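You operate a simulated robot arm through the tools that you are given. There is no shell and no other tool.

Carry out the task below with a simulated robot arm. There is one attempt and no reset: what you move stays moved.

Task
Lock out the strip press and leave it stopped.
Fine: shut the press air valve, vent to nought, slide the valve lock on, try start button one, then start button two; then pressure knob to nought and press the stop button; other knobs stay.

The check looks at the end state, three seconds after you hand in, the way a careful person would. Anything else that was tipped, shoved, dropped, spilled or broken makes it a failure.

Robot
A 7-joint arm with a two-finger parallel gripper, fixed in place. Base frame: the origin is on the floor under the middle of its stand, x ahead of it, y to its left, z up. Lengths are in m, angles in degrees, forces in N, time in s.
It reaches about 1.479 m from its shoulder. Its first joint turns from -166.0 to 166.0 degrees. Payload 4.4 kg.
The tool frame sits at the grasp point between the pads (the TCP): z along the fingers, y along the line on which they close. The tips reach 0.023 m beyond it. The gripper opens to 0.094 m. The fingers are 0.038 m wide and 0.01 m thick; the gripper's body (0.054 by 0.096 m) begins 0.039 m behind the TCP.
Orientation is that of the tool frame in the base frame, as [roll, pitch, yaw] about the fixed x, y, z axes, in that order (R = Rz(yaw) Ry(pitch) Rx(roll)). With the fingers straight down and closing along the base's y, the tool's x points along the base's -x, its y along +y and its z along -z.

Tools
- The arm moves only by the tool jog_arm. Its argument "plan" is a list of rows, each an object (a shift or turn left out is 0, a gripper value left out holds the last) with "xyz": the shift along the base's x, y, z in m, a list of three; "turn": the turn, a rotation vector about the base's x, y, z in rad, a list of three. In form: [{"xyz": [x, y, z], "turn": [rx, ry, rz]}, ...]. A call has 1 to 20 rows; each row is the pose to reach, as a shift and turn from the pose commanded when the call began. "hand" is the opening, from 0 (shut) to 1 (fully open), set as the call begins (left out, the last holds). A row lasts 0.2 s, in which the tool goes at most 0.05 m and 8.6 degrees; a call with a longer step from one row to the next is refused whole, and so is a gripper value outside its range. A pose out of reach is approached as far as the arm can. The call stops where the force on the tool passes 90 N (or 10 N more than at its start, if that is more) or the arm is blocked; 0.2 s more then pass. The fingers move at their own pace (about 0.072 m/s each) and stop on an object; they squeeze with about 42 N. The grip force told is the motor's: it shows also when the fingers shut on nothing. Time passes only in rows, and 0.2 s behind the last, so rows that repeat a pose let the fingers close. It gives the time, the measured TCP pose, the force on the tool (base axes), the opening and the grip force at its end, in the units of the frame above (readings bear some noise), with the torque about the TCP (base axes, N m) and any sound that the robot's microphone picked up, and new pictures: "pictures" is both (left out), scene, wrist or none.
- Cameras (640 x 400 px; columns grow to the right, rows downward): "scene" is fixed at [0.3996, -0.5026, 1.7191]; the picture's right is [0.75, -0.67, 0.00], its down [-0.45, -0.50, -0.74] and it looks along [0.49, 0.55, -0.67] (base axes); focal length 336 px, centre (320, 200). "wrist" rides on the gripper at [0.086, 0.016, -0.074] in the tool frame; the picture's right is [-0.18, 0.98, 0.00], its down [-0.58, -0.11, -0.81] and it looks along [-0.79, -0.15, 0.59] (tool axes); focal length 243 px, centre (320, 200). There is no depth. A picture from a camera that has moved, and an enlarged one, comes with that camera's place and axes in the base frame and with its lens.
- zoom(camera, box): a new picture of the part [left, top, right, bottom] of that camera's present view, enlarged. No time passes.
- finish_job(): hands the job in; it is judged then, once.

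Nothing tells you positions but the pictures and the camera data. Unless the task says otherwise, let go and move clear before handing in.

The tools are called after "Request:" as name(argument=value, ...) on one line, values as JSON. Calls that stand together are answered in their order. jog_arm: Moves the arm, as the interface text tells. Its arguments: {"type":"object","properties":{"plan":{"type":"array","items":{"type":"object","properties":{"xyz":{"type":"array","items":{"type":"number"}},"turn":{"type":"array","items":{"type":"number"}}}}},"hand":{"type":"number"},"pictures":{"type":"string","enum":["both","scene","wrist","none"]}},"required":["plan"]} The other tools are called the same way: zoom (camera, box) takes an enlarged picture of a part of a camera's view; finish_job () hands the job in.

At the start:

```text
clock: 0.0
ee_pos: [0.5152, 0.462, 1.2688]
tool_rot: [180.0, 0.0, 180.0]
wrist_force: [-0.6, 0.3, 0.1]
wrist_torque: [0.0, 0.0, -0.02]
grip_width: 0.0939
grasp_force: 0.1
```

scene: 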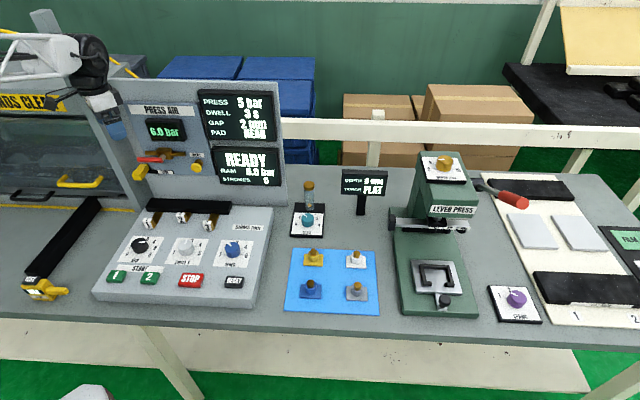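
wrist: 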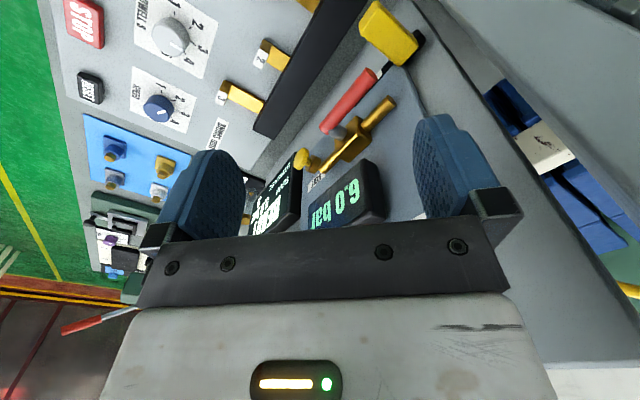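

I see a bench with a control panel (press air gauge, red-handled valve, vent, lock), a console with knobs and buttons, a fixture mat and a lever press. I'll first zoom in to read labels and locate each item.

Request:
zoom(camera="scene", box=[100, 80, 300, 205])

Request:
zoom(camera="scene", box=[80, 190, 280, 315])

Request:
zoom(camera="scene", box=[120, 130, 220, 193])

Request:
zoom(camera="wrist", box=[240, 0, 440, 240])

Request:
zoom(camera="wrist", box=[50, 0, 350, 190])

Request:
zoom(camera="scene", box=[0, 180, 120, 310])

```text
3.20 times, centred on (200, 142) of scene
camera zoom: at [0.3996, -0.5026, 1.7191], right [0.75, -0.67, 0.0], down [-0.45, -0.5, -0.74], along [0.49, 0.55, -0.67], focal length 1076 px, centre (704, 384)
```

zoom: 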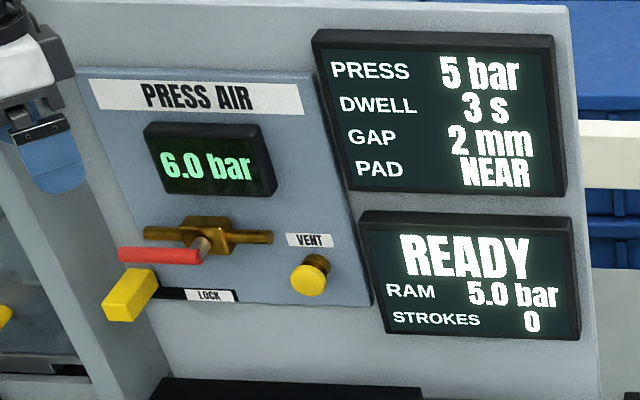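

```text
3.20 times, centred on (180, 252) of scene
camera zoom: at [0.3996, -0.5026, 1.7191], right [0.75, -0.67, 0.0], down [-0.45, -0.5, -0.74], along [0.49, 0.55, -0.67], focal length 1076 px, centre (768, 32)
```

zoom: 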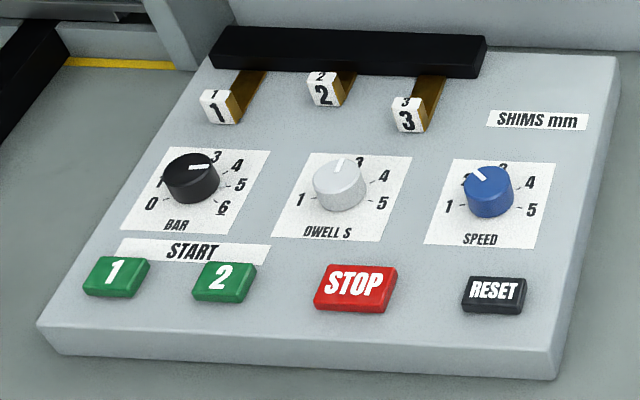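

```text
6.35 times, centred on (170, 162) of scene
camera zoom: at [0.3996, -0.5026, 1.7191], right [0.75, -0.67, 0.0], down [-0.45, -0.5, -0.74], along [0.49, 0.55, -0.67], focal length 2136 px, centre (1272, 444)
```

zoom: 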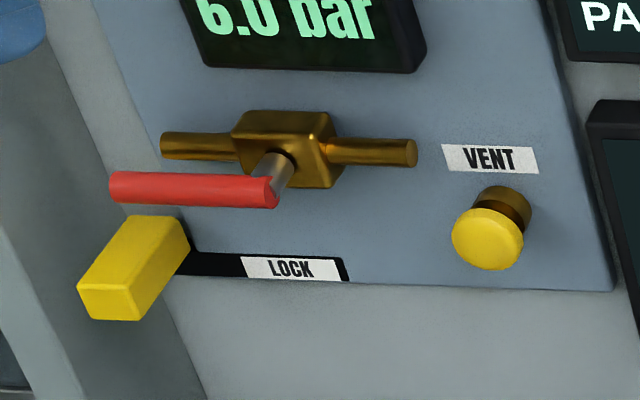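

```text
1.67 times, centred on (340, 120) of wrist
camera zoom: at [0.4278, 0.4777, 1.3428], right [0.18, 0.98, 0.0], down [0.58, -0.11, 0.81], along [0.79, -0.15, -0.59], focal length 404 px, centre (287, 333)
```

zoom: 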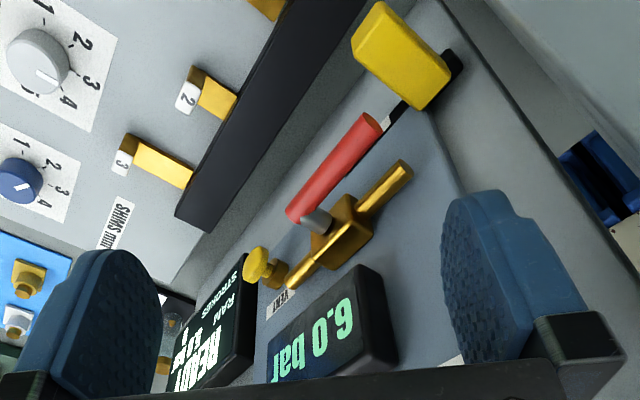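

```text
2.11 times, centred on (200, 95) of wrist
camera zoom: at [0.4278, 0.4777, 1.3428], right [0.18, 0.98, 0.0], down [0.58, -0.11, 0.81], along [0.79, -0.15, -0.59], focal length 511 px, centre (573, 421)
```

zoom: 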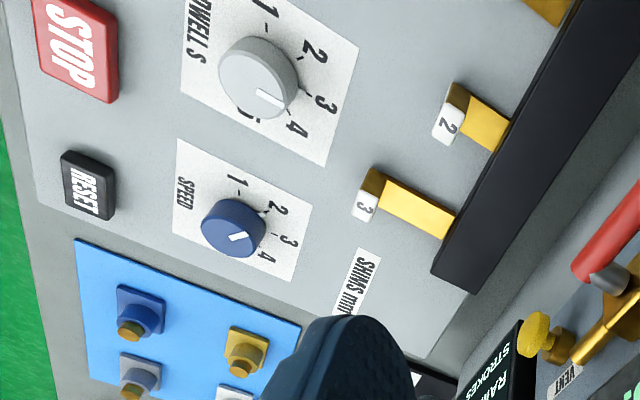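

```text
3.08 times, centred on (60, 245) of scene
camera zoom: at [0.3996, -0.5026, 1.7191], right [0.75, -0.67, 0.0], down [-0.45, -0.5, -0.74], along [0.49, 0.55, -0.67], focal length 1035 px, centre (1120, 62)
```

zoom: 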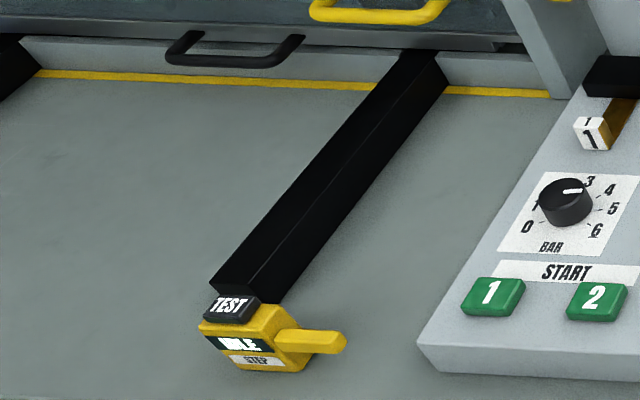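

I see the PRESS AIR panel (6.0 bar, red handle pointing left, yellow VENT knob and yellow lock slider below it), roughly 0.75 m out at 48° from the base x axis, and the slanted console in front of it. I'll back off a little and yaw the gripper to square with the panel, then look again.

Request:
jog_arm(plan=[{"xyz": [-0.02, -0.02, 0], "turn": [0, 0, 0.14]}, {"xyz": [-0.04, -0.04, 0], "turn": [0, 0, 0.28]}, {"xyz": [-0.06, -0.06, 0], "turn": [0, 0, 0.42]}, {"xyz": [-0.08, -0.08, 0], "turn": [0, 0, 0.56]}, {"xyz": [-0.1, -0.1, 0], "turn": [0, 0, 0.7]}, {"xyz": [-0.12, -0.12, 0], "turn": [0, 0, 0.84]}], hand=0)

```text
clock: 1.4
ee_pos: [0.3932, 0.3415, 1.2689]
tool_rot: [180.0, 0.0, -131.7]
wrist_force: [-0.7, -0.1, 0.0]
wrist_torque: [-0.01, -0.04, 0.02]
grip_width: 0.0003
grasp_force: 41.7
camera wrist: at [0.3227, 0.2865, 1.3436], right [-0.61, 0.79, 0.0], down [0.47, 0.36, 0.81], along [0.64, 0.49, -0.59], focal length 243 px, centre (320, 200)
```

scene: 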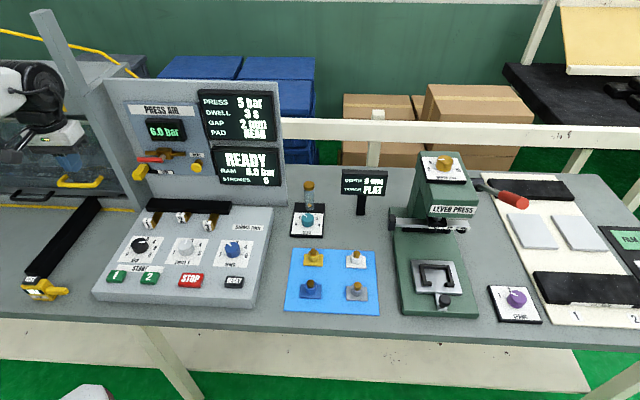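
wrist: 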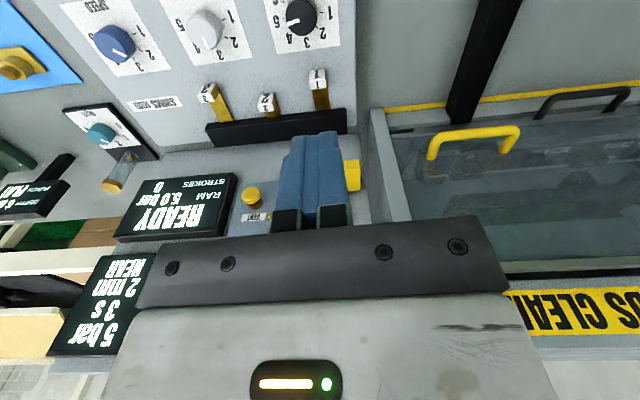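

The whole panel and console are in view now. I'll zoom into both cameras to measure positions better and read the knobs.

Request:
zoom(camera="scene", box=[120, 120, 220, 190])

Request:
zoom(camera="wrist", box=[60, 0, 380, 150])

Request:
zoom(camera="wrist", box=[220, 0, 360, 90])

Request:
zoom(camera="scene", box=[0, 50, 100, 150])

```text
5.71 times, centred on (170, 155) of scene
camera zoom: at [0.3996, -0.5026, 1.7191], right [0.75, -0.67, 0.0], down [-0.45, -0.5, -0.74], along [0.49, 0.55, -0.67], focal length 1922 px, centre (1177, 457)
```

zoom: 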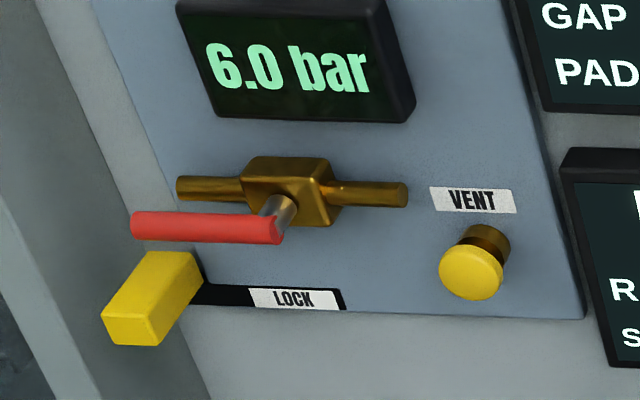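

```text
2.00 times, centred on (220, 75) of wrist
camera zoom: at [0.3227, 0.2865, 1.3436], right [-0.61, 0.79, 0.0], down [0.47, 0.36, 0.81], along [0.64, 0.49, -0.59], focal length 485 px, centre (520, 450)
```

zoom: 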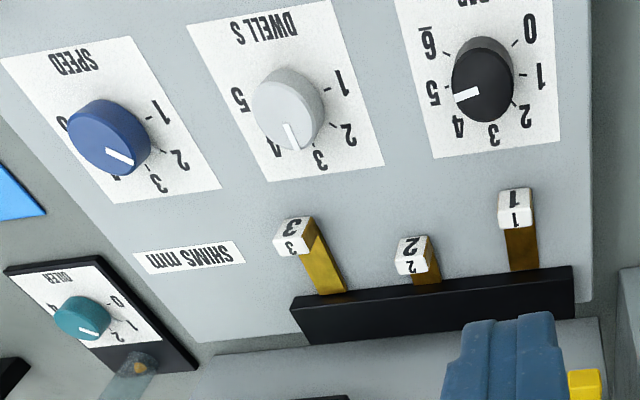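

```text
4.44 times, centred on (290, 45) of wrist
camera zoom: at [0.3227, 0.2865, 1.3436], right [-0.61, 0.79, 0.0], down [0.47, 0.36, 0.81], along [0.64, 0.49, -0.59], focal length 1078 px, centre (453, 889)
```

zoom: 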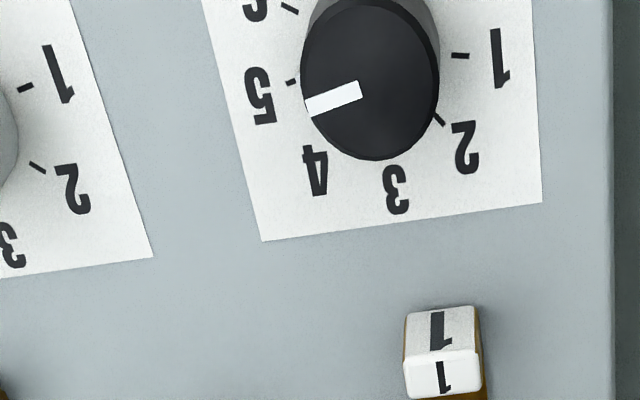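

```text
4.00 times, centred on (50, 100) of scene
camera zoom: at [0.3996, -0.5026, 1.7191], right [0.75, -0.67, 0.0], down [-0.45, -0.5, -0.74], along [0.49, 0.55, -0.67], focal length 1346 px, centre (1400, 600)
```

zoom: 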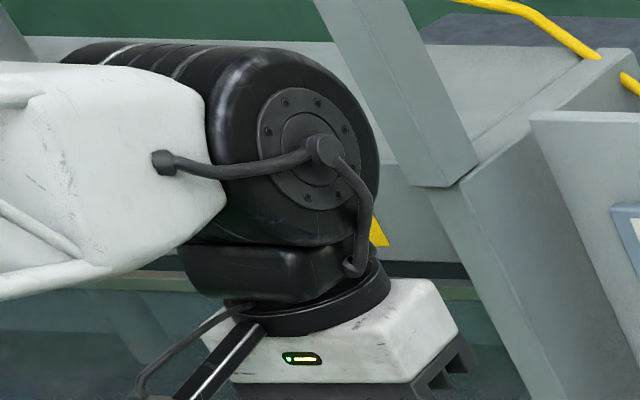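

I want to verify camera calibration by comparing where the fingertips appear in the scene view with where the pose says they are.

Request:
zoom(camera="scene", box=[0, 110, 120, 190])

Request:
zoom(camera="wrist", box=[220, 110, 420, 250])

```text
5.00 times, centred on (60, 150) of scene
camera zoom: at [0.3996, -0.5026, 1.7191], right [0.75, -0.67, 0.0], down [-0.45, -0.5, -0.74], along [0.49, 0.55, -0.67], focal length 1682 px, centre (1620, 450)
```

zoom: 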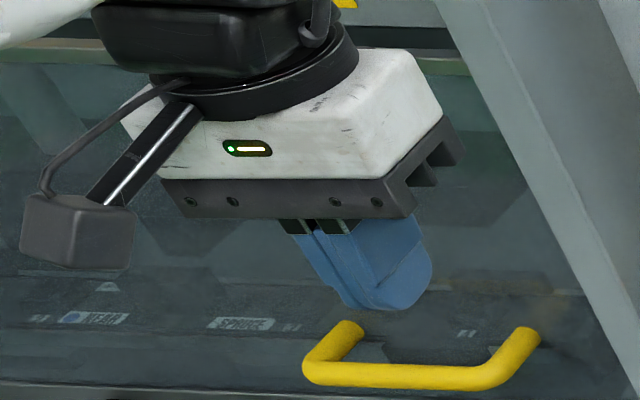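

```text
2.86 times, centred on (320, 180) of wrist
camera zoom: at [0.3227, 0.2865, 1.3436], right [-0.61, 0.79, 0.0], down [0.47, 0.36, 0.81], along [0.64, 0.49, -0.59], focal length 693 px, centre (320, 257)
```

zoom: 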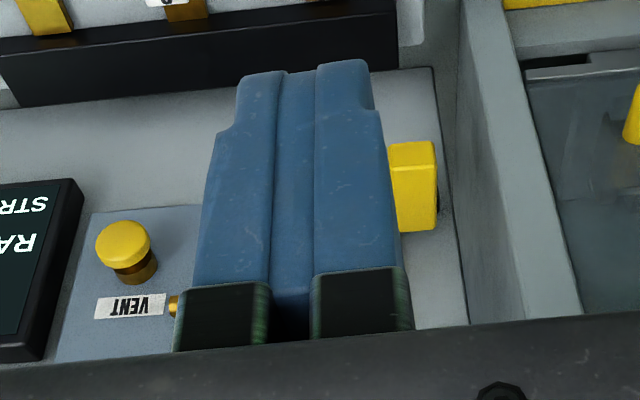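

The scene view reads somewhat off from the reported pose, so I'll rely on the wrist view and relative positions close up. Next I tilt the gripper 45° towards the panel, moving to a stand-off in front of the valve.

Request:
jog_arm(plan=[{"xyz": [0.01, -0.001, -0.02], "turn": [0.0974, -0.0874, 0]}, {"xyz": [0.02, -0.002, -0.04], "turn": [0.1948, -0.1748, 0]}, {"xyz": [0.03, -0.003, -0.06], "turn": [0.2922, -0.2622, 0]}, {"xyz": [0.04, -0.004, -0.08], "turn": [0.3896, -0.3496, 0]}, {"xyz": [0.05, -0.005, -0.1], "turn": [0.487, -0.437, 0]}, {"xyz": [0.056, -0.006, -0.12], "turn": [0.5844, -0.5244, 0]}])

```text
clock: 2.8
ee_pos: [0.4518, 0.3355, 1.1509]
tool_rot: [-179.8, 45.1, -132.0]
wrist_force: [0.9, -0.4, -0.1]
wrist_torque: [0.01, -0.02, -0.01]
grip_width: 0.0001
grasp_force: 42.0
camera wrist: at [0.3643, 0.2611, 1.1414], right [-0.64, 0.75, 0.13], down [-0.03, -0.19, 0.98], along [0.76, 0.63, 0.14], focal length 243 px, centre (320, 200)
```

scene: 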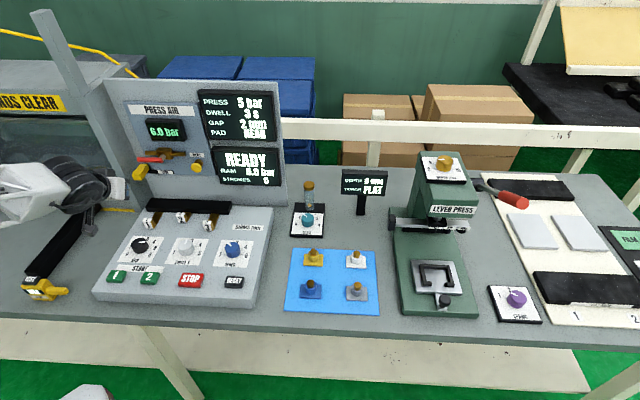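
wrist: 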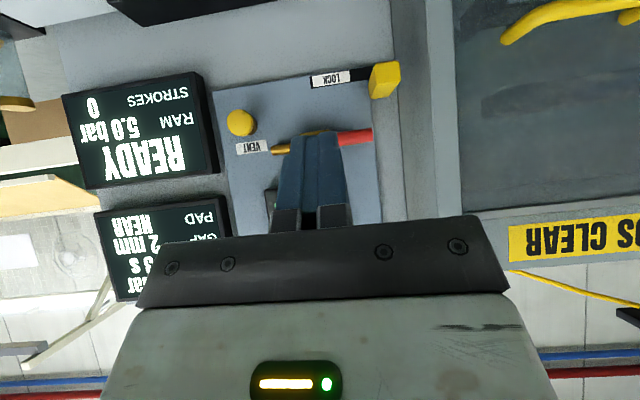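

The panel is now in full view upside down in the wrist camera. Zooming to measure the handle, vent and lock.

Request:
zoom(camera="wrist", box=[210, 50, 420, 240])

Request:
zoom(camera="scene", box=[40, 120, 220, 240])

```text
2.11 times, centred on (315, 145) of wrist
camera zoom: at [0.3643, 0.2611, 1.1414], right [-0.64, 0.75, 0.13], down [-0.03, -0.19, 0.98], along [0.76, 0.63, 0.14], focal length 511 px, centre (330, 316)
```

zoom: 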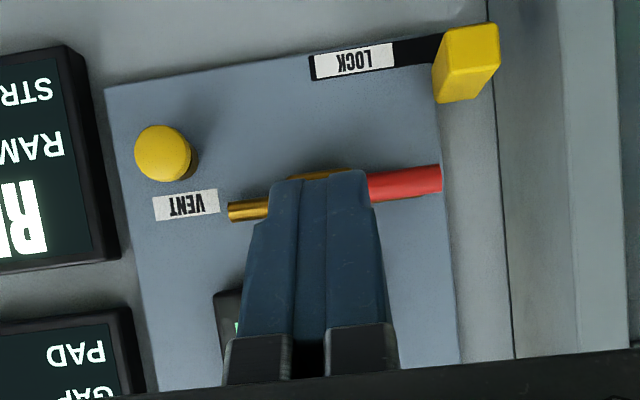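

```text
3.33 times, centred on (130, 180) of scene
camera zoom: at [0.3996, -0.5026, 1.7191], right [0.75, -0.67, 0.0], down [-0.45, -0.5, -0.74], along [0.49, 0.55, -0.67], focal length 1121 px, centre (953, 267)
```

zoom: 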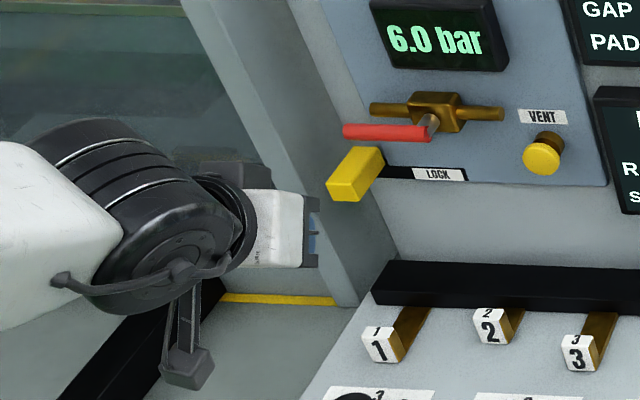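

The valve handle runs from about (0.544, 0.501, 1.117) to its pivot near (0.604, 0.450, 1.115), the vent cap is at (0.679, 0.402, 1.073), and the lock block is near (0.52, 0.51, 1.05). I'll bring the closed fingers just above the free end of the handle and look.

Request:
jog_arm(plan=[{"xyz": [0.0187, 0.0331, 0.006]}, {"xyz": [0.0374, 0.0662, 0.012]}, {"xyz": [0.0561, 0.0993, 0.018]}, {"xyz": [0.0748, 0.1324, 0.024]}])

```text
clock: 3.8
ee_pos: [0.526, 0.4708, 1.1705]
tool_rot: [-179.9, 45.0, -131.8]
wrist_force: [-0.6, -0.1, 0.6]
wrist_torque: [-0.04, 0.02, -0.05]
grip_width: 0.0
grasp_force: 41.9
camera wrist: at [0.4376, 0.3954, 1.1604], right [-0.65, 0.75, 0.13], down [-0.03, -0.19, 0.98], along [0.76, 0.63, 0.14], focal length 243 px, centre (320, 200)
```

scene: 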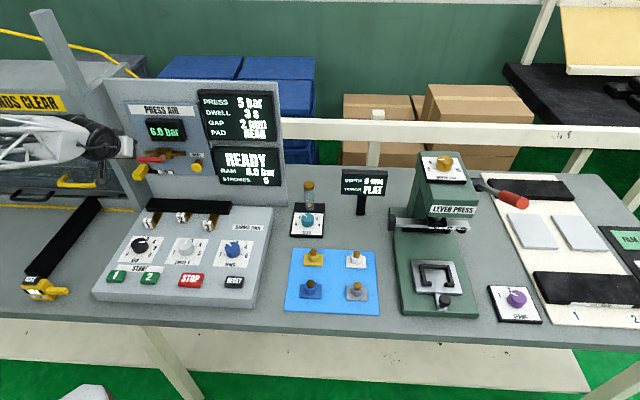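
wrist: 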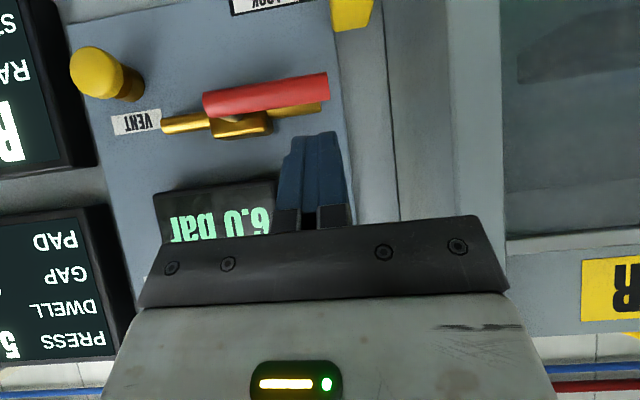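

Request:
zoom(camera="wrist", box=[60, 0, 420, 240])

Request:
zoom(camera="scene", box=[80, 100, 220, 200])

```text
1.67 times, centred on (240, 120) of wrist
camera zoom: at [0.4376, 0.3954, 1.1604], right [-0.65, 0.75, 0.13], down [-0.03, -0.19, 0.98], along [0.76, 0.63, 0.14], focal length 404 px, centre (453, 333)
```

zoom: 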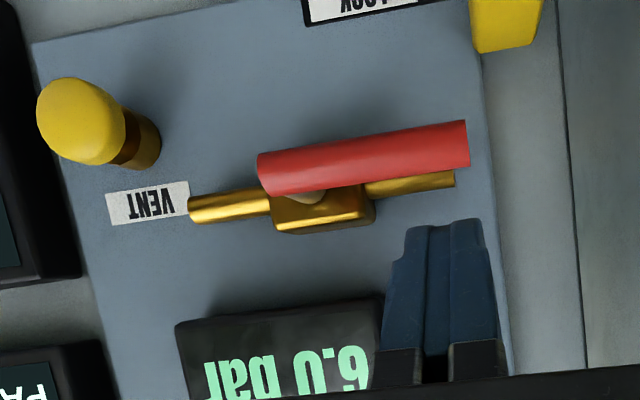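

```text
4.00 times, centred on (150, 150) of scene
camera zoom: at [0.3996, -0.5026, 1.7191], right [0.75, -0.67, 0.0], down [-0.45, -0.5, -0.74], along [0.49, 0.55, -0.67], focal length 1346 px, centre (1000, 400)
```

zoom: 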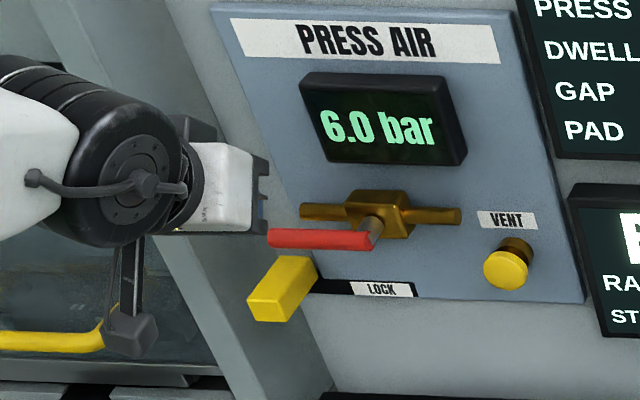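

The fingertips are just above the handle's free end. I'll press the handle down the first third of its arc and check that it turns.

Request:
jog_arm(plan=[{"xyz": [0.0146, 0.0191, -0.012]}, {"xyz": [0.0146, 0.0191, -0.022]}, {"xyz": [0.0146, 0.0191, -0.03]}, {"xyz": [0.0143, 0.0194, -0.038]}, {"xyz": [0.014, 0.0197, -0.0452]}, {"xyz": [0.0152, 0.0186, -0.0525]}, {"xyz": [0.0165, 0.0175, -0.0598]}])

```text
clock: 5.4
ee_pos: [0.5419, 0.4872, 1.1119]
tool_rot: [179.9, 44.9, -132.0]
wrist_force: [-0.1, -0.3, 0.9]
wrist_torque: [-0.01, -0.02, 0.02]
grip_width: 0.0
grasp_force: 41.9
camera wrist: at [0.4539, 0.4117, 1.1035], right [-0.65, 0.75, 0.13], down [-0.02, -0.19, 0.98], along [0.76, 0.63, 0.14], focal length 243 px, centre (320, 200)
```

scene: 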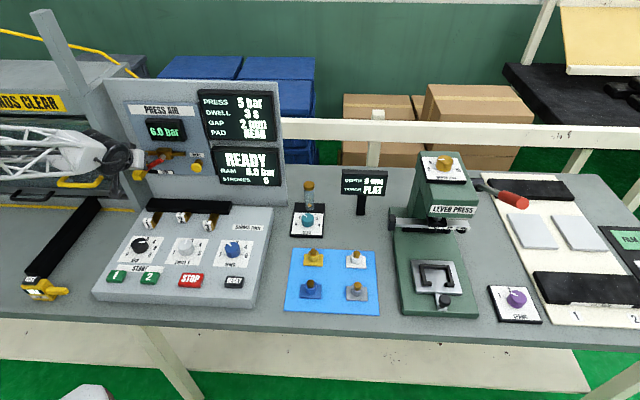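
wrist: 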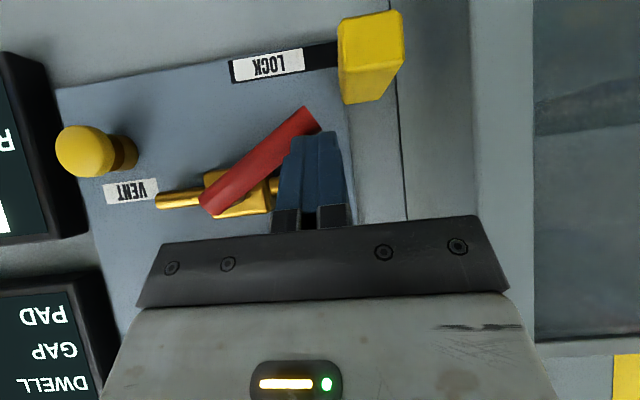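

The handle turns freely downward. Continuing around the arc to straight down.

Request:
jog_arm(plan=[{"xyz": [0.0025, -0.0023, -0.0068]}, {"xyz": [0.005, -0.0046, -0.0135]}, {"xyz": [0.0088, -0.008, -0.0195]}, {"xyz": [0.0125, -0.0113, -0.0247]}, {"xyz": [0.017, -0.0155, -0.029]}, {"xyz": [0.0217, -0.0196, -0.0334]}, {"xyz": [0.027, -0.0243, -0.036]}, {"xyz": [0.032, -0.0289, -0.0385]}, {"xyz": [0.0357, -0.0322, -0.0385]}])

```text
clock: 7.5
ee_pos: [0.574, 0.4592, 1.0741]
tool_rot: [180.0, 44.9, -131.3]
wrist_force: [-36.3, 31.9, 2.9]
wrist_torque: [-0.37, -0.54, 0.65]
grip_width: 0.0001
grasp_force: 41.4
stopped in row 9: the force on the tool passed its limit at 96 N (the readings are from after the stop); the commanded pose is now the measured one
camera wrist: at [0.4857, 0.383, 1.0657], right [-0.65, 0.75, 0.13], down [-0.02, -0.19, 0.98], along [0.76, 0.64, 0.14], focal length 243 px, centre (320, 200)
```

scene: 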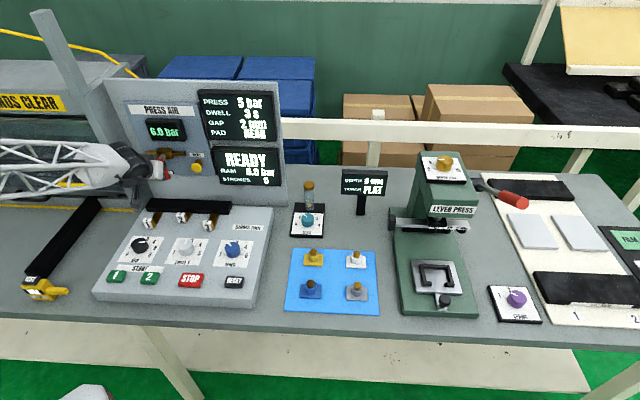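
wrist: 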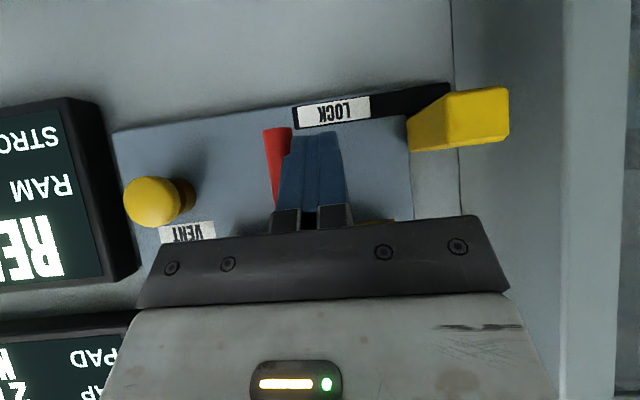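

The handle has hit its stop pointing straight down. I'll ease off to the left, back out, and move across in front of the VENT cap.

Request:
jog_arm(plan=[{"xyz": [-0.0089, 0.008, 0]}, {"xyz": [-0.0323, -0.018, 0]}, {"xyz": [-0.0524, -0.0403, 0]}, {"xyz": [-0.0212, -0.0684, 0.002]}, {"xyz": [0.0085, -0.0951, 0.003]}, {"xyz": [0.0425, -0.1257, 0.004]}])

```text
clock: 8.9
ee_pos: [0.6192, 0.3303, 1.0786]
tool_rot: [179.9, 45.0, -131.7]
wrist_force: [0.1, 0.1, -0.2]
wrist_torque: [0.03, -0.02, 0.01]
grip_width: 0.0
grasp_force: 42.1
camera wrist: at [0.5309, 0.2551, 1.0695], right [-0.65, 0.75, 0.13], down [-0.02, -0.19, 0.98], along [0.76, 0.63, 0.14], focal length 243 px, centre (320, 200)
```

scene: 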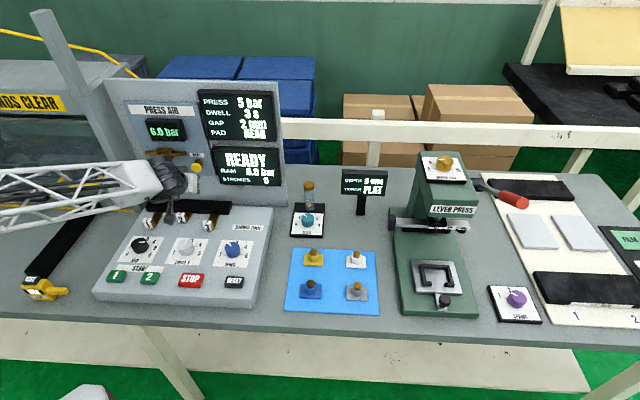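
wrist: 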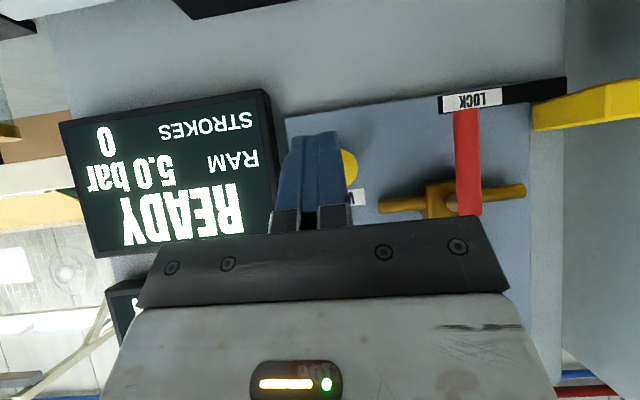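

The handle is straight down. The vent cap sits just behind the fingertips; I'll advance to touch and press it while watching the gauge.

Request:
jog_arm(plan=[{"xyz": [0.0171, 0.025, 0.001]}, {"xyz": [0.0338, 0.0436, 0.001]}, {"xyz": [0.0398, 0.0503, 0.001]}, {"xyz": [0.0438, 0.0547, 0.001]}, {"xyz": [0.0465, 0.0577, 0.001]}])

Request:
zoom(camera="scene", box=[100, 90, 300, 215])

```text
clock: 9.9
ee_pos: [0.6615, 0.3841, 1.0821]
tool_rot: [-180.0, 44.9, -131.5]
wrist_force: [-53.6, -56.3, 14.3]
wrist_torque: [0.19, -0.03, 0.05]
grip_width: 0.0
grasp_force: 41.3
heard: click
stopped in row 5: the force on the tool passed its limit at 97 N (the readings are from after the stop); the commanded pose is now the measured one
camera wrist: at [0.5738, 0.3083, 1.0721], right [-0.65, 0.75, 0.13], down [-0.02, -0.19, 0.98], along [0.76, 0.64, 0.14], focal length 243 px, centre (320, 200)
```

scene: 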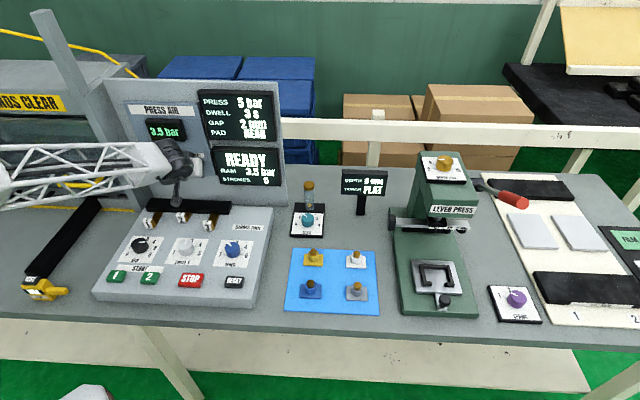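
wrist: 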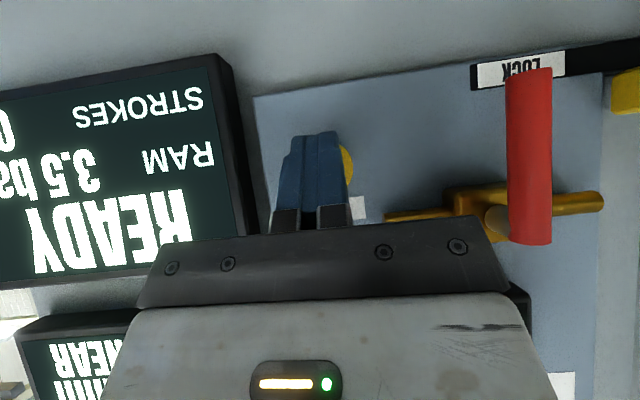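

```text
3.20 times, centred on (200, 152) of scene
camera zoom: at [0.3996, -0.5026, 1.7191], right [0.75, -0.67, 0.0], down [-0.45, -0.5, -0.74], along [0.49, 0.55, -0.67], focal length 1076 px, centre (704, 352)
```

zoom: 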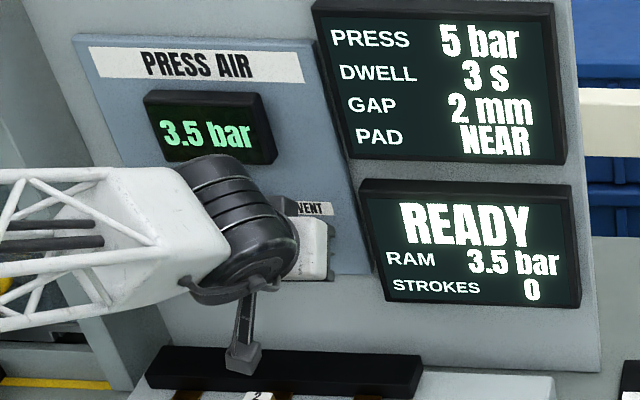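

Venting works: the gauge is dropping (3.5 bar). Holding the cap in.

Request:
jog_arm(plan=[{"xyz": [0, 0, 0]}, {"xyz": [0, 0, 0]}, {"xyz": [0, 0, 0]}, {"xyz": [0, 0, 0]}, {"xyz": [0, 0, 0]}, {"xyz": [0, 0, 0]}], pictures="scene")

Request:
zoom(camera="scene", box=[100, 90, 300, 215])

```text
clock: 10.7
ee_pos: [0.6617, 0.3843, 1.0811]
tool_rot: [180.0, 44.7, -131.4]
wrist_force: [-53.1, -52.4, 14.7]
wrist_torque: [0.2, -0.09, 0.06]
grip_width: 0.0002
grasp_force: 41.9
stopped in row 3: the force on the tool passed its limit at 91 N (the readings are from after the stop); the commanded pose is now the measured one
```

scene: 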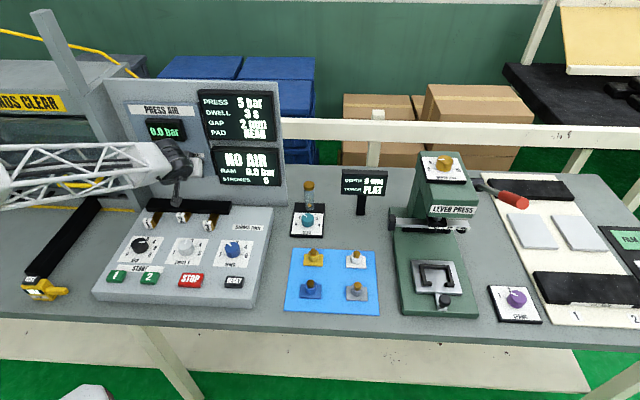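

```text
3.20 times, centred on (200, 152) of scene
camera zoom: at [0.3996, -0.5026, 1.7191], right [0.75, -0.67, 0.0], down [-0.45, -0.5, -0.74], along [0.49, 0.55, -0.67], focal length 1076 px, centre (704, 352)
```

zoom: 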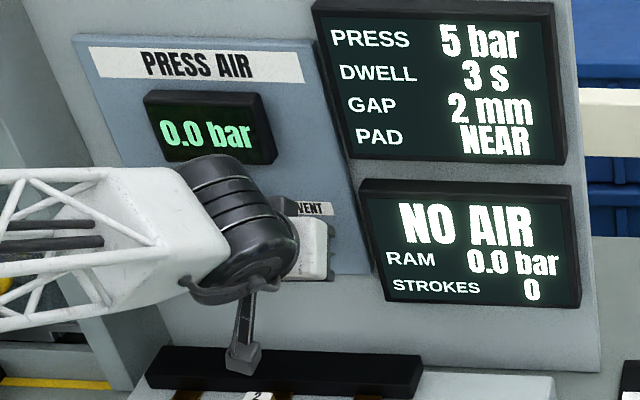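

The gauge reads 0.0 bar and the display says NO AIR. I'll release the vent, back off, and move to a stand-off in front of the lock slider.

Request:
jog_arm(plan=[{"xyz": [-0.0234, -0.026, 0]}, {"xyz": [-0.0468, -0.052, 0]}, {"xyz": [-0.0669, -0.0743, 0]}, {"xyz": [-0.0947, -0.0493, -0.003]}, {"xyz": [-0.1225, -0.0243, -0.005]}, {"xyz": [-0.1503, 0.0008, -0.007]}, {"xyz": [-0.1781, 0.0258, -0.009]}, {"xyz": [-0.2059, 0.0508, -0.011]}])

Request:
zoom(camera="wrist", box=[200, 0, 480, 220])

Request:
zoom(camera="scene", box=[80, 90, 280, 215])

```text
clock: 12.4
ee_pos: [0.4553, 0.4376, 1.0693]
tool_rot: [-180.0, 44.9, -131.5]
wrist_force: [-0.3, 0.3, 0.7]
wrist_torque: [0.02, -0.01, 0.0]
grip_width: 0.0
grasp_force: 42.6
camera wrist: at [0.3673, 0.3626, 1.0606], right [-0.65, 0.75, 0.13], down [-0.02, -0.19, 0.98], along [0.76, 0.63, 0.14], focal length 243 px, centre (320, 200)
```

scene: 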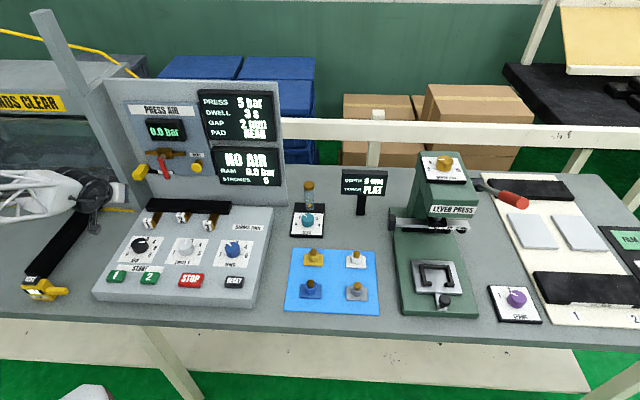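
wrist: 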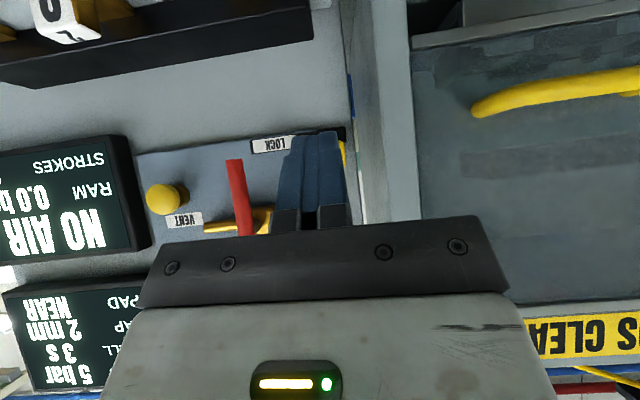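

```text
1.82 times, centred on (340, 110) of wrist
camera zoom: at [0.3673, 0.3626, 1.0606], right [-0.65, 0.75, 0.13], down [-0.02, -0.19, 0.98], along [0.76, 0.63, 0.14], focal length 441 px, centre (284, 364)
```

zoom: 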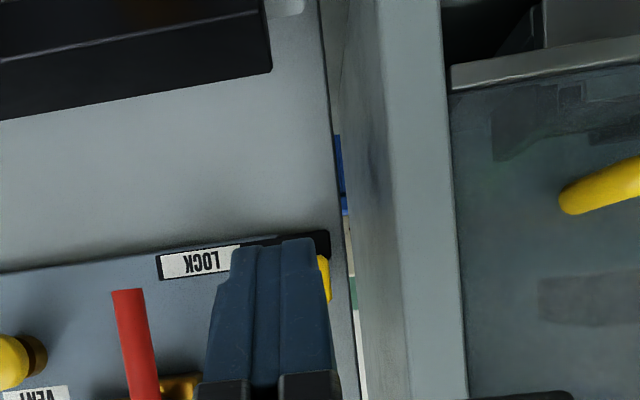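

```text
3.20 times, centred on (180, 152) of scene
camera zoom: at [0.3996, -0.5026, 1.7191], right [0.75, -0.67, 0.0], down [-0.45, -0.5, -0.74], along [0.49, 0.55, -0.67], focal length 1076 px, centre (768, 352)
```

zoom: 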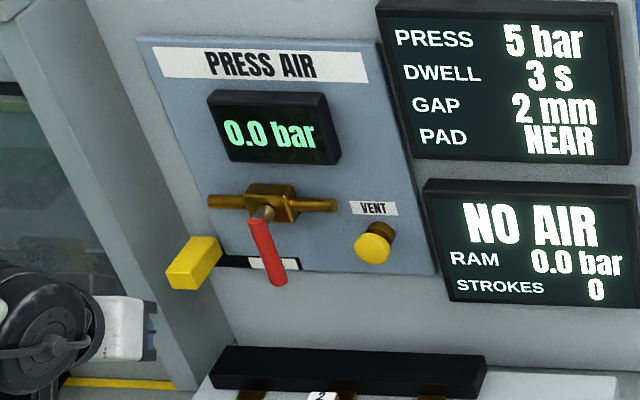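

Pressure holds at 0.0 with the handle down. The lock block spans roughly 26 mm wide (r≈0.034–0.060 along the panel) just right of a post, so I'll open the fingers partway and approach to straddle it.

Request:
jog_arm(plan=[{"xyz": [0.003, -0.0027, 0.02]}, {"xyz": [0.0198, 0.016, 0.02]}, {"xyz": [0.0365, 0.0345, 0.02]}], hand=0.53)

Request:
zoom(camera="wrist", box=[200, 0, 480, 220])

Request:
zoom(camera="scene", box=[80, 110, 200, 210])

```text
clock: 13.2
ee_pos: [0.4921, 0.4681, 1.0914]
tool_rot: [-179.9, 44.8, -131.5]
wrist_force: [0.2, 0.6, 0.6]
wrist_torque: [0.04, -0.02, 0.01]
grip_width: 0.0498
grasp_force: 0.0
camera wrist: at [0.4047, 0.3925, 1.0827], right [-0.65, 0.75, 0.13], down [-0.02, -0.19, 0.98], along [0.76, 0.63, 0.14], focal length 243 px, centre (320, 200)
```

scene: 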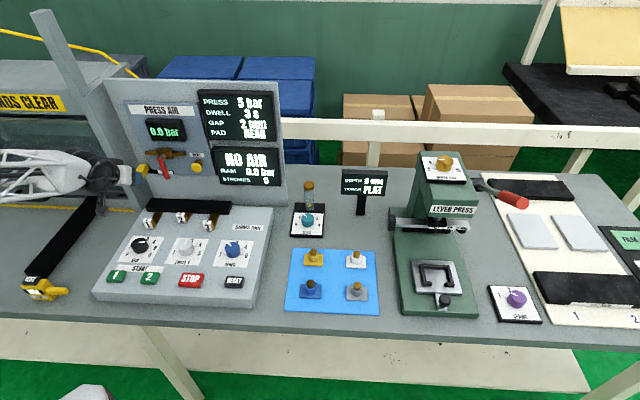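
wrist: 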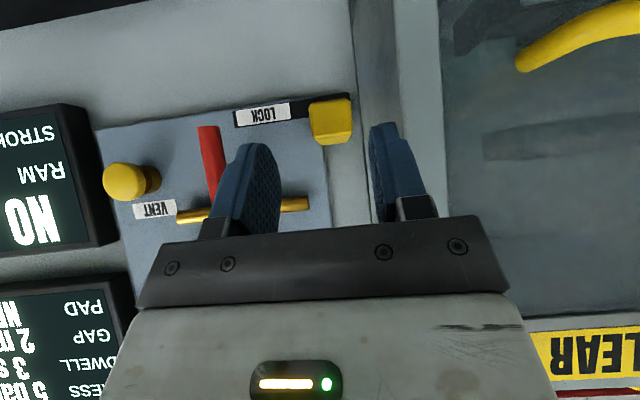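

```text
1.82 times, centred on (340, 110) of wrist
camera zoom: at [0.4047, 0.3925, 1.0827], right [-0.65, 0.75, 0.13], down [-0.02, -0.19, 0.98], along [0.76, 0.63, 0.14], focal length 441 px, centre (284, 364)
```

zoom: 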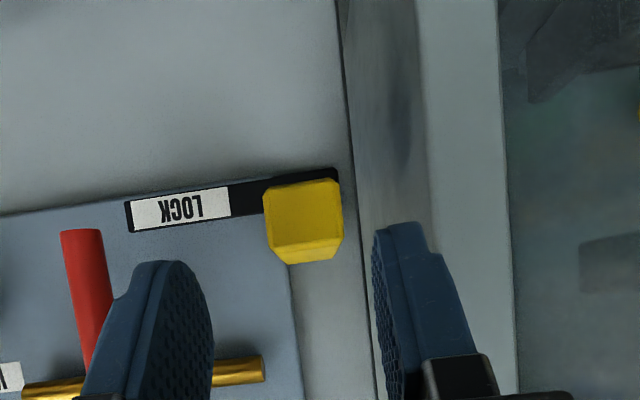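

```text
4.00 times, centred on (140, 160) of scene
camera zoom: at [0.3996, -0.5026, 1.7191], right [0.75, -0.67, 0.0], down [-0.45, -0.5, -0.74], along [0.49, 0.55, -0.67], focal length 1346 px, centre (1040, 360)
```

zoom: 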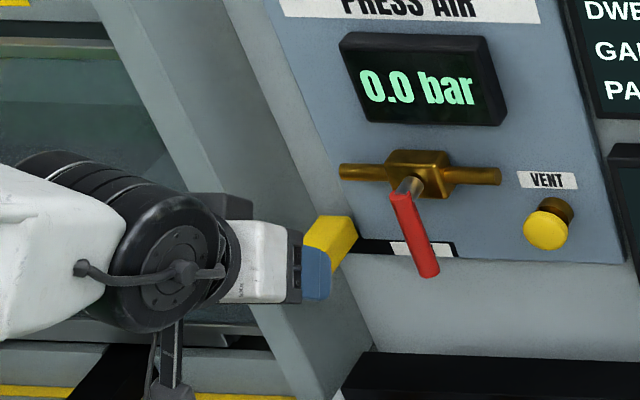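

The block sits between the fingers with clearance to the post. Advancing to straddle it.

Request:
jog_arm(plan=[{"xyz": [0.0, 0.0, -0.013]}, {"xyz": [0.0178, 0.0197, -0.02]}, {"xyz": [0.0355, 0.0394, -0.0264]}])

Request:
zoom(camera="wrist", box=[200, 0, 480, 220])

Request:
zoom(camera="scene", box=[80, 110, 200, 210])

```text
clock: 14.1
ee_pos: [0.5289, 0.5095, 1.0631]
tool_rot: [180.0, 45.0, -131.5]
wrist_force: [0.0, -1.1, -0.1]
wrist_torque: [-0.04, 0.01, 0.01]
grip_width: 0.0497
grasp_force: 0.0
camera wrist: at [0.4399, 0.4334, 1.0537], right [-0.65, 0.75, 0.13], down [-0.02, -0.19, 0.98], along [0.76, 0.63, 0.14], focal length 243 px, centre (320, 200)
```

scene: 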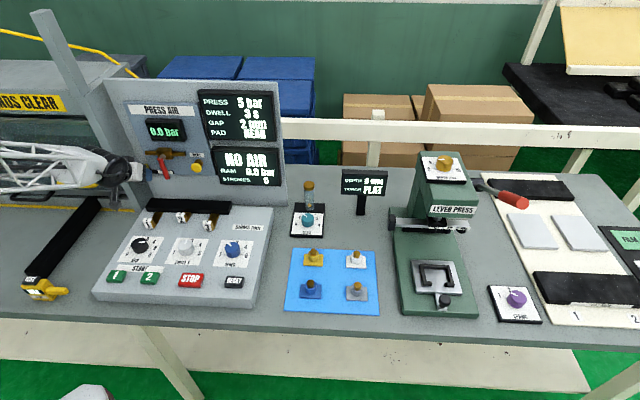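
wrist: 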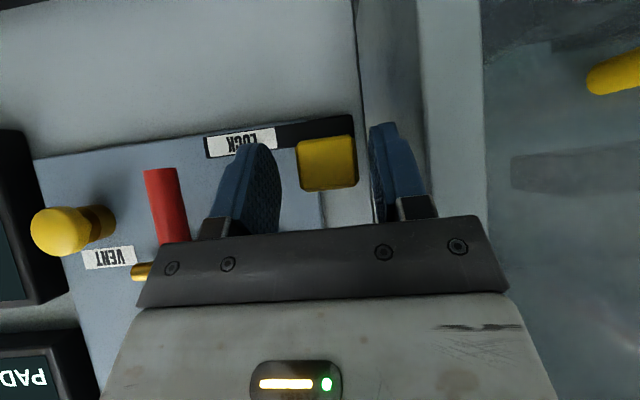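

```text
1.82 times, centred on (340, 110) of wrist
camera zoom: at [0.4399, 0.4334, 1.0537], right [-0.65, 0.75, 0.13], down [-0.02, -0.19, 0.98], along [0.76, 0.63, 0.14], focal length 441 px, centre (284, 364)
```

zoom: 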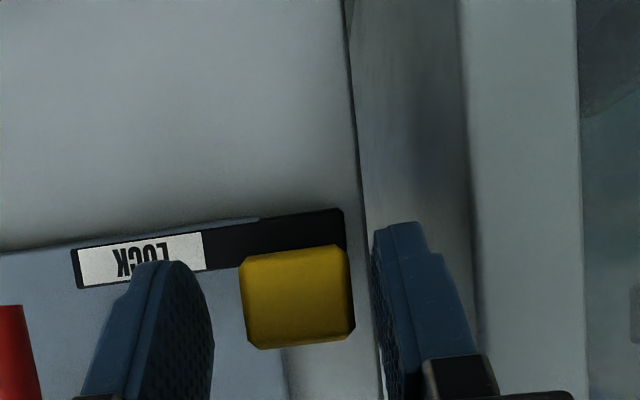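

```text
4.00 times, centred on (140, 160) of scene
camera zoom: at [0.3996, -0.5026, 1.7191], right [0.75, -0.67, 0.0], down [-0.45, -0.5, -0.74], along [0.49, 0.55, -0.67], focal length 1346 px, centre (1040, 360)
```

zoom: 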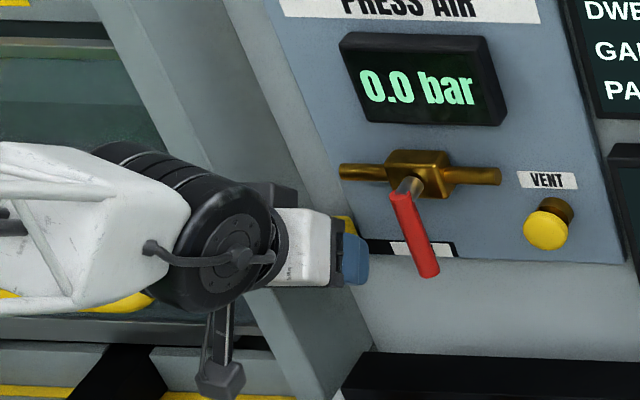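

The fingers straddle the block. I'll push it right with the left finger, stopping before the right finger reaches the handle.

Request:
jog_arm(plan=[{"xyz": [0.0074, -0.0067, 0]}, {"xyz": [0.0149, -0.0134, 0]}, {"xyz": [0.0223, -0.0201, 0]}, {"xyz": [0.0275, -0.0248, 0]}])

Request:
zoom(camera="wrist", box=[120, 0, 480, 240])

Request:
zoom(camera="scene", box=[80, 110, 200, 210])

```text
clock: 15.1
ee_pos: [0.5569, 0.4851, 1.0635]
tool_rot: [-180.0, 44.9, -131.5]
wrist_force: [0.3, -1.0, -0.4]
wrist_torque: [0.0, 0.0, -0.02]
grip_width: 0.0499
grasp_force: 0.0
camera wrist: at [0.4685, 0.4096, 1.0542], right [-0.65, 0.75, 0.13], down [-0.02, -0.19, 0.98], along [0.76, 0.63, 0.14], focal length 243 px, centre (320, 200)
```

scene: 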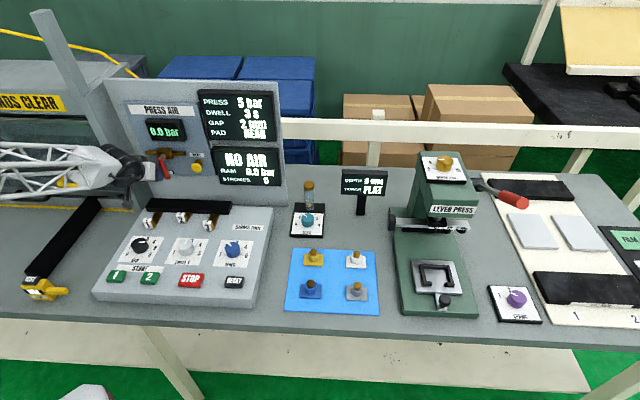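
wrist: 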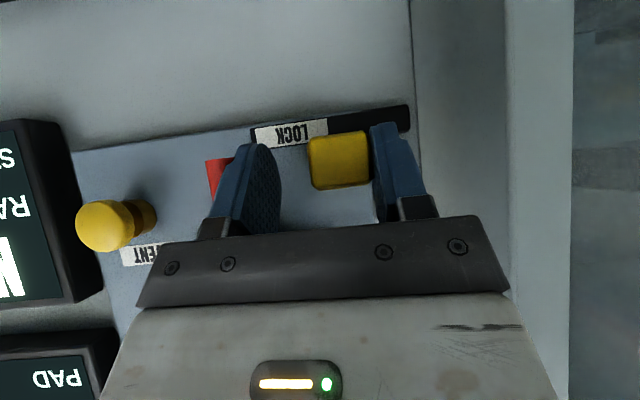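

```text
1.67 times, centred on (300, 120) of wrist
camera zoom: at [0.4685, 0.4096, 1.0542], right [-0.65, 0.75, 0.13], down [-0.02, -0.19, 0.98], along [0.76, 0.63, 0.14], focal length 404 px, centre (353, 333)
```

zoom: 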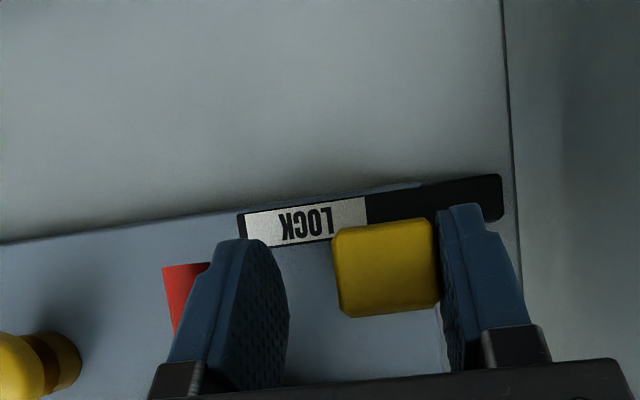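

```text
4.00 times, centred on (140, 160) of scene
camera zoom: at [0.3996, -0.5026, 1.7191], right [0.75, -0.67, 0.0], down [-0.45, -0.5, -0.74], along [0.49, 0.55, -0.67], focal length 1346 px, centre (1040, 360)
```

zoom: 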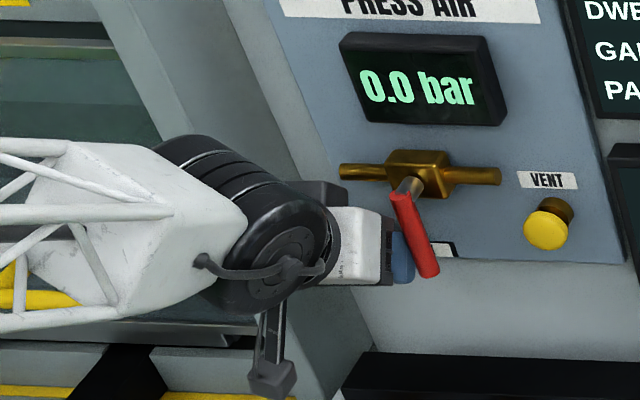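

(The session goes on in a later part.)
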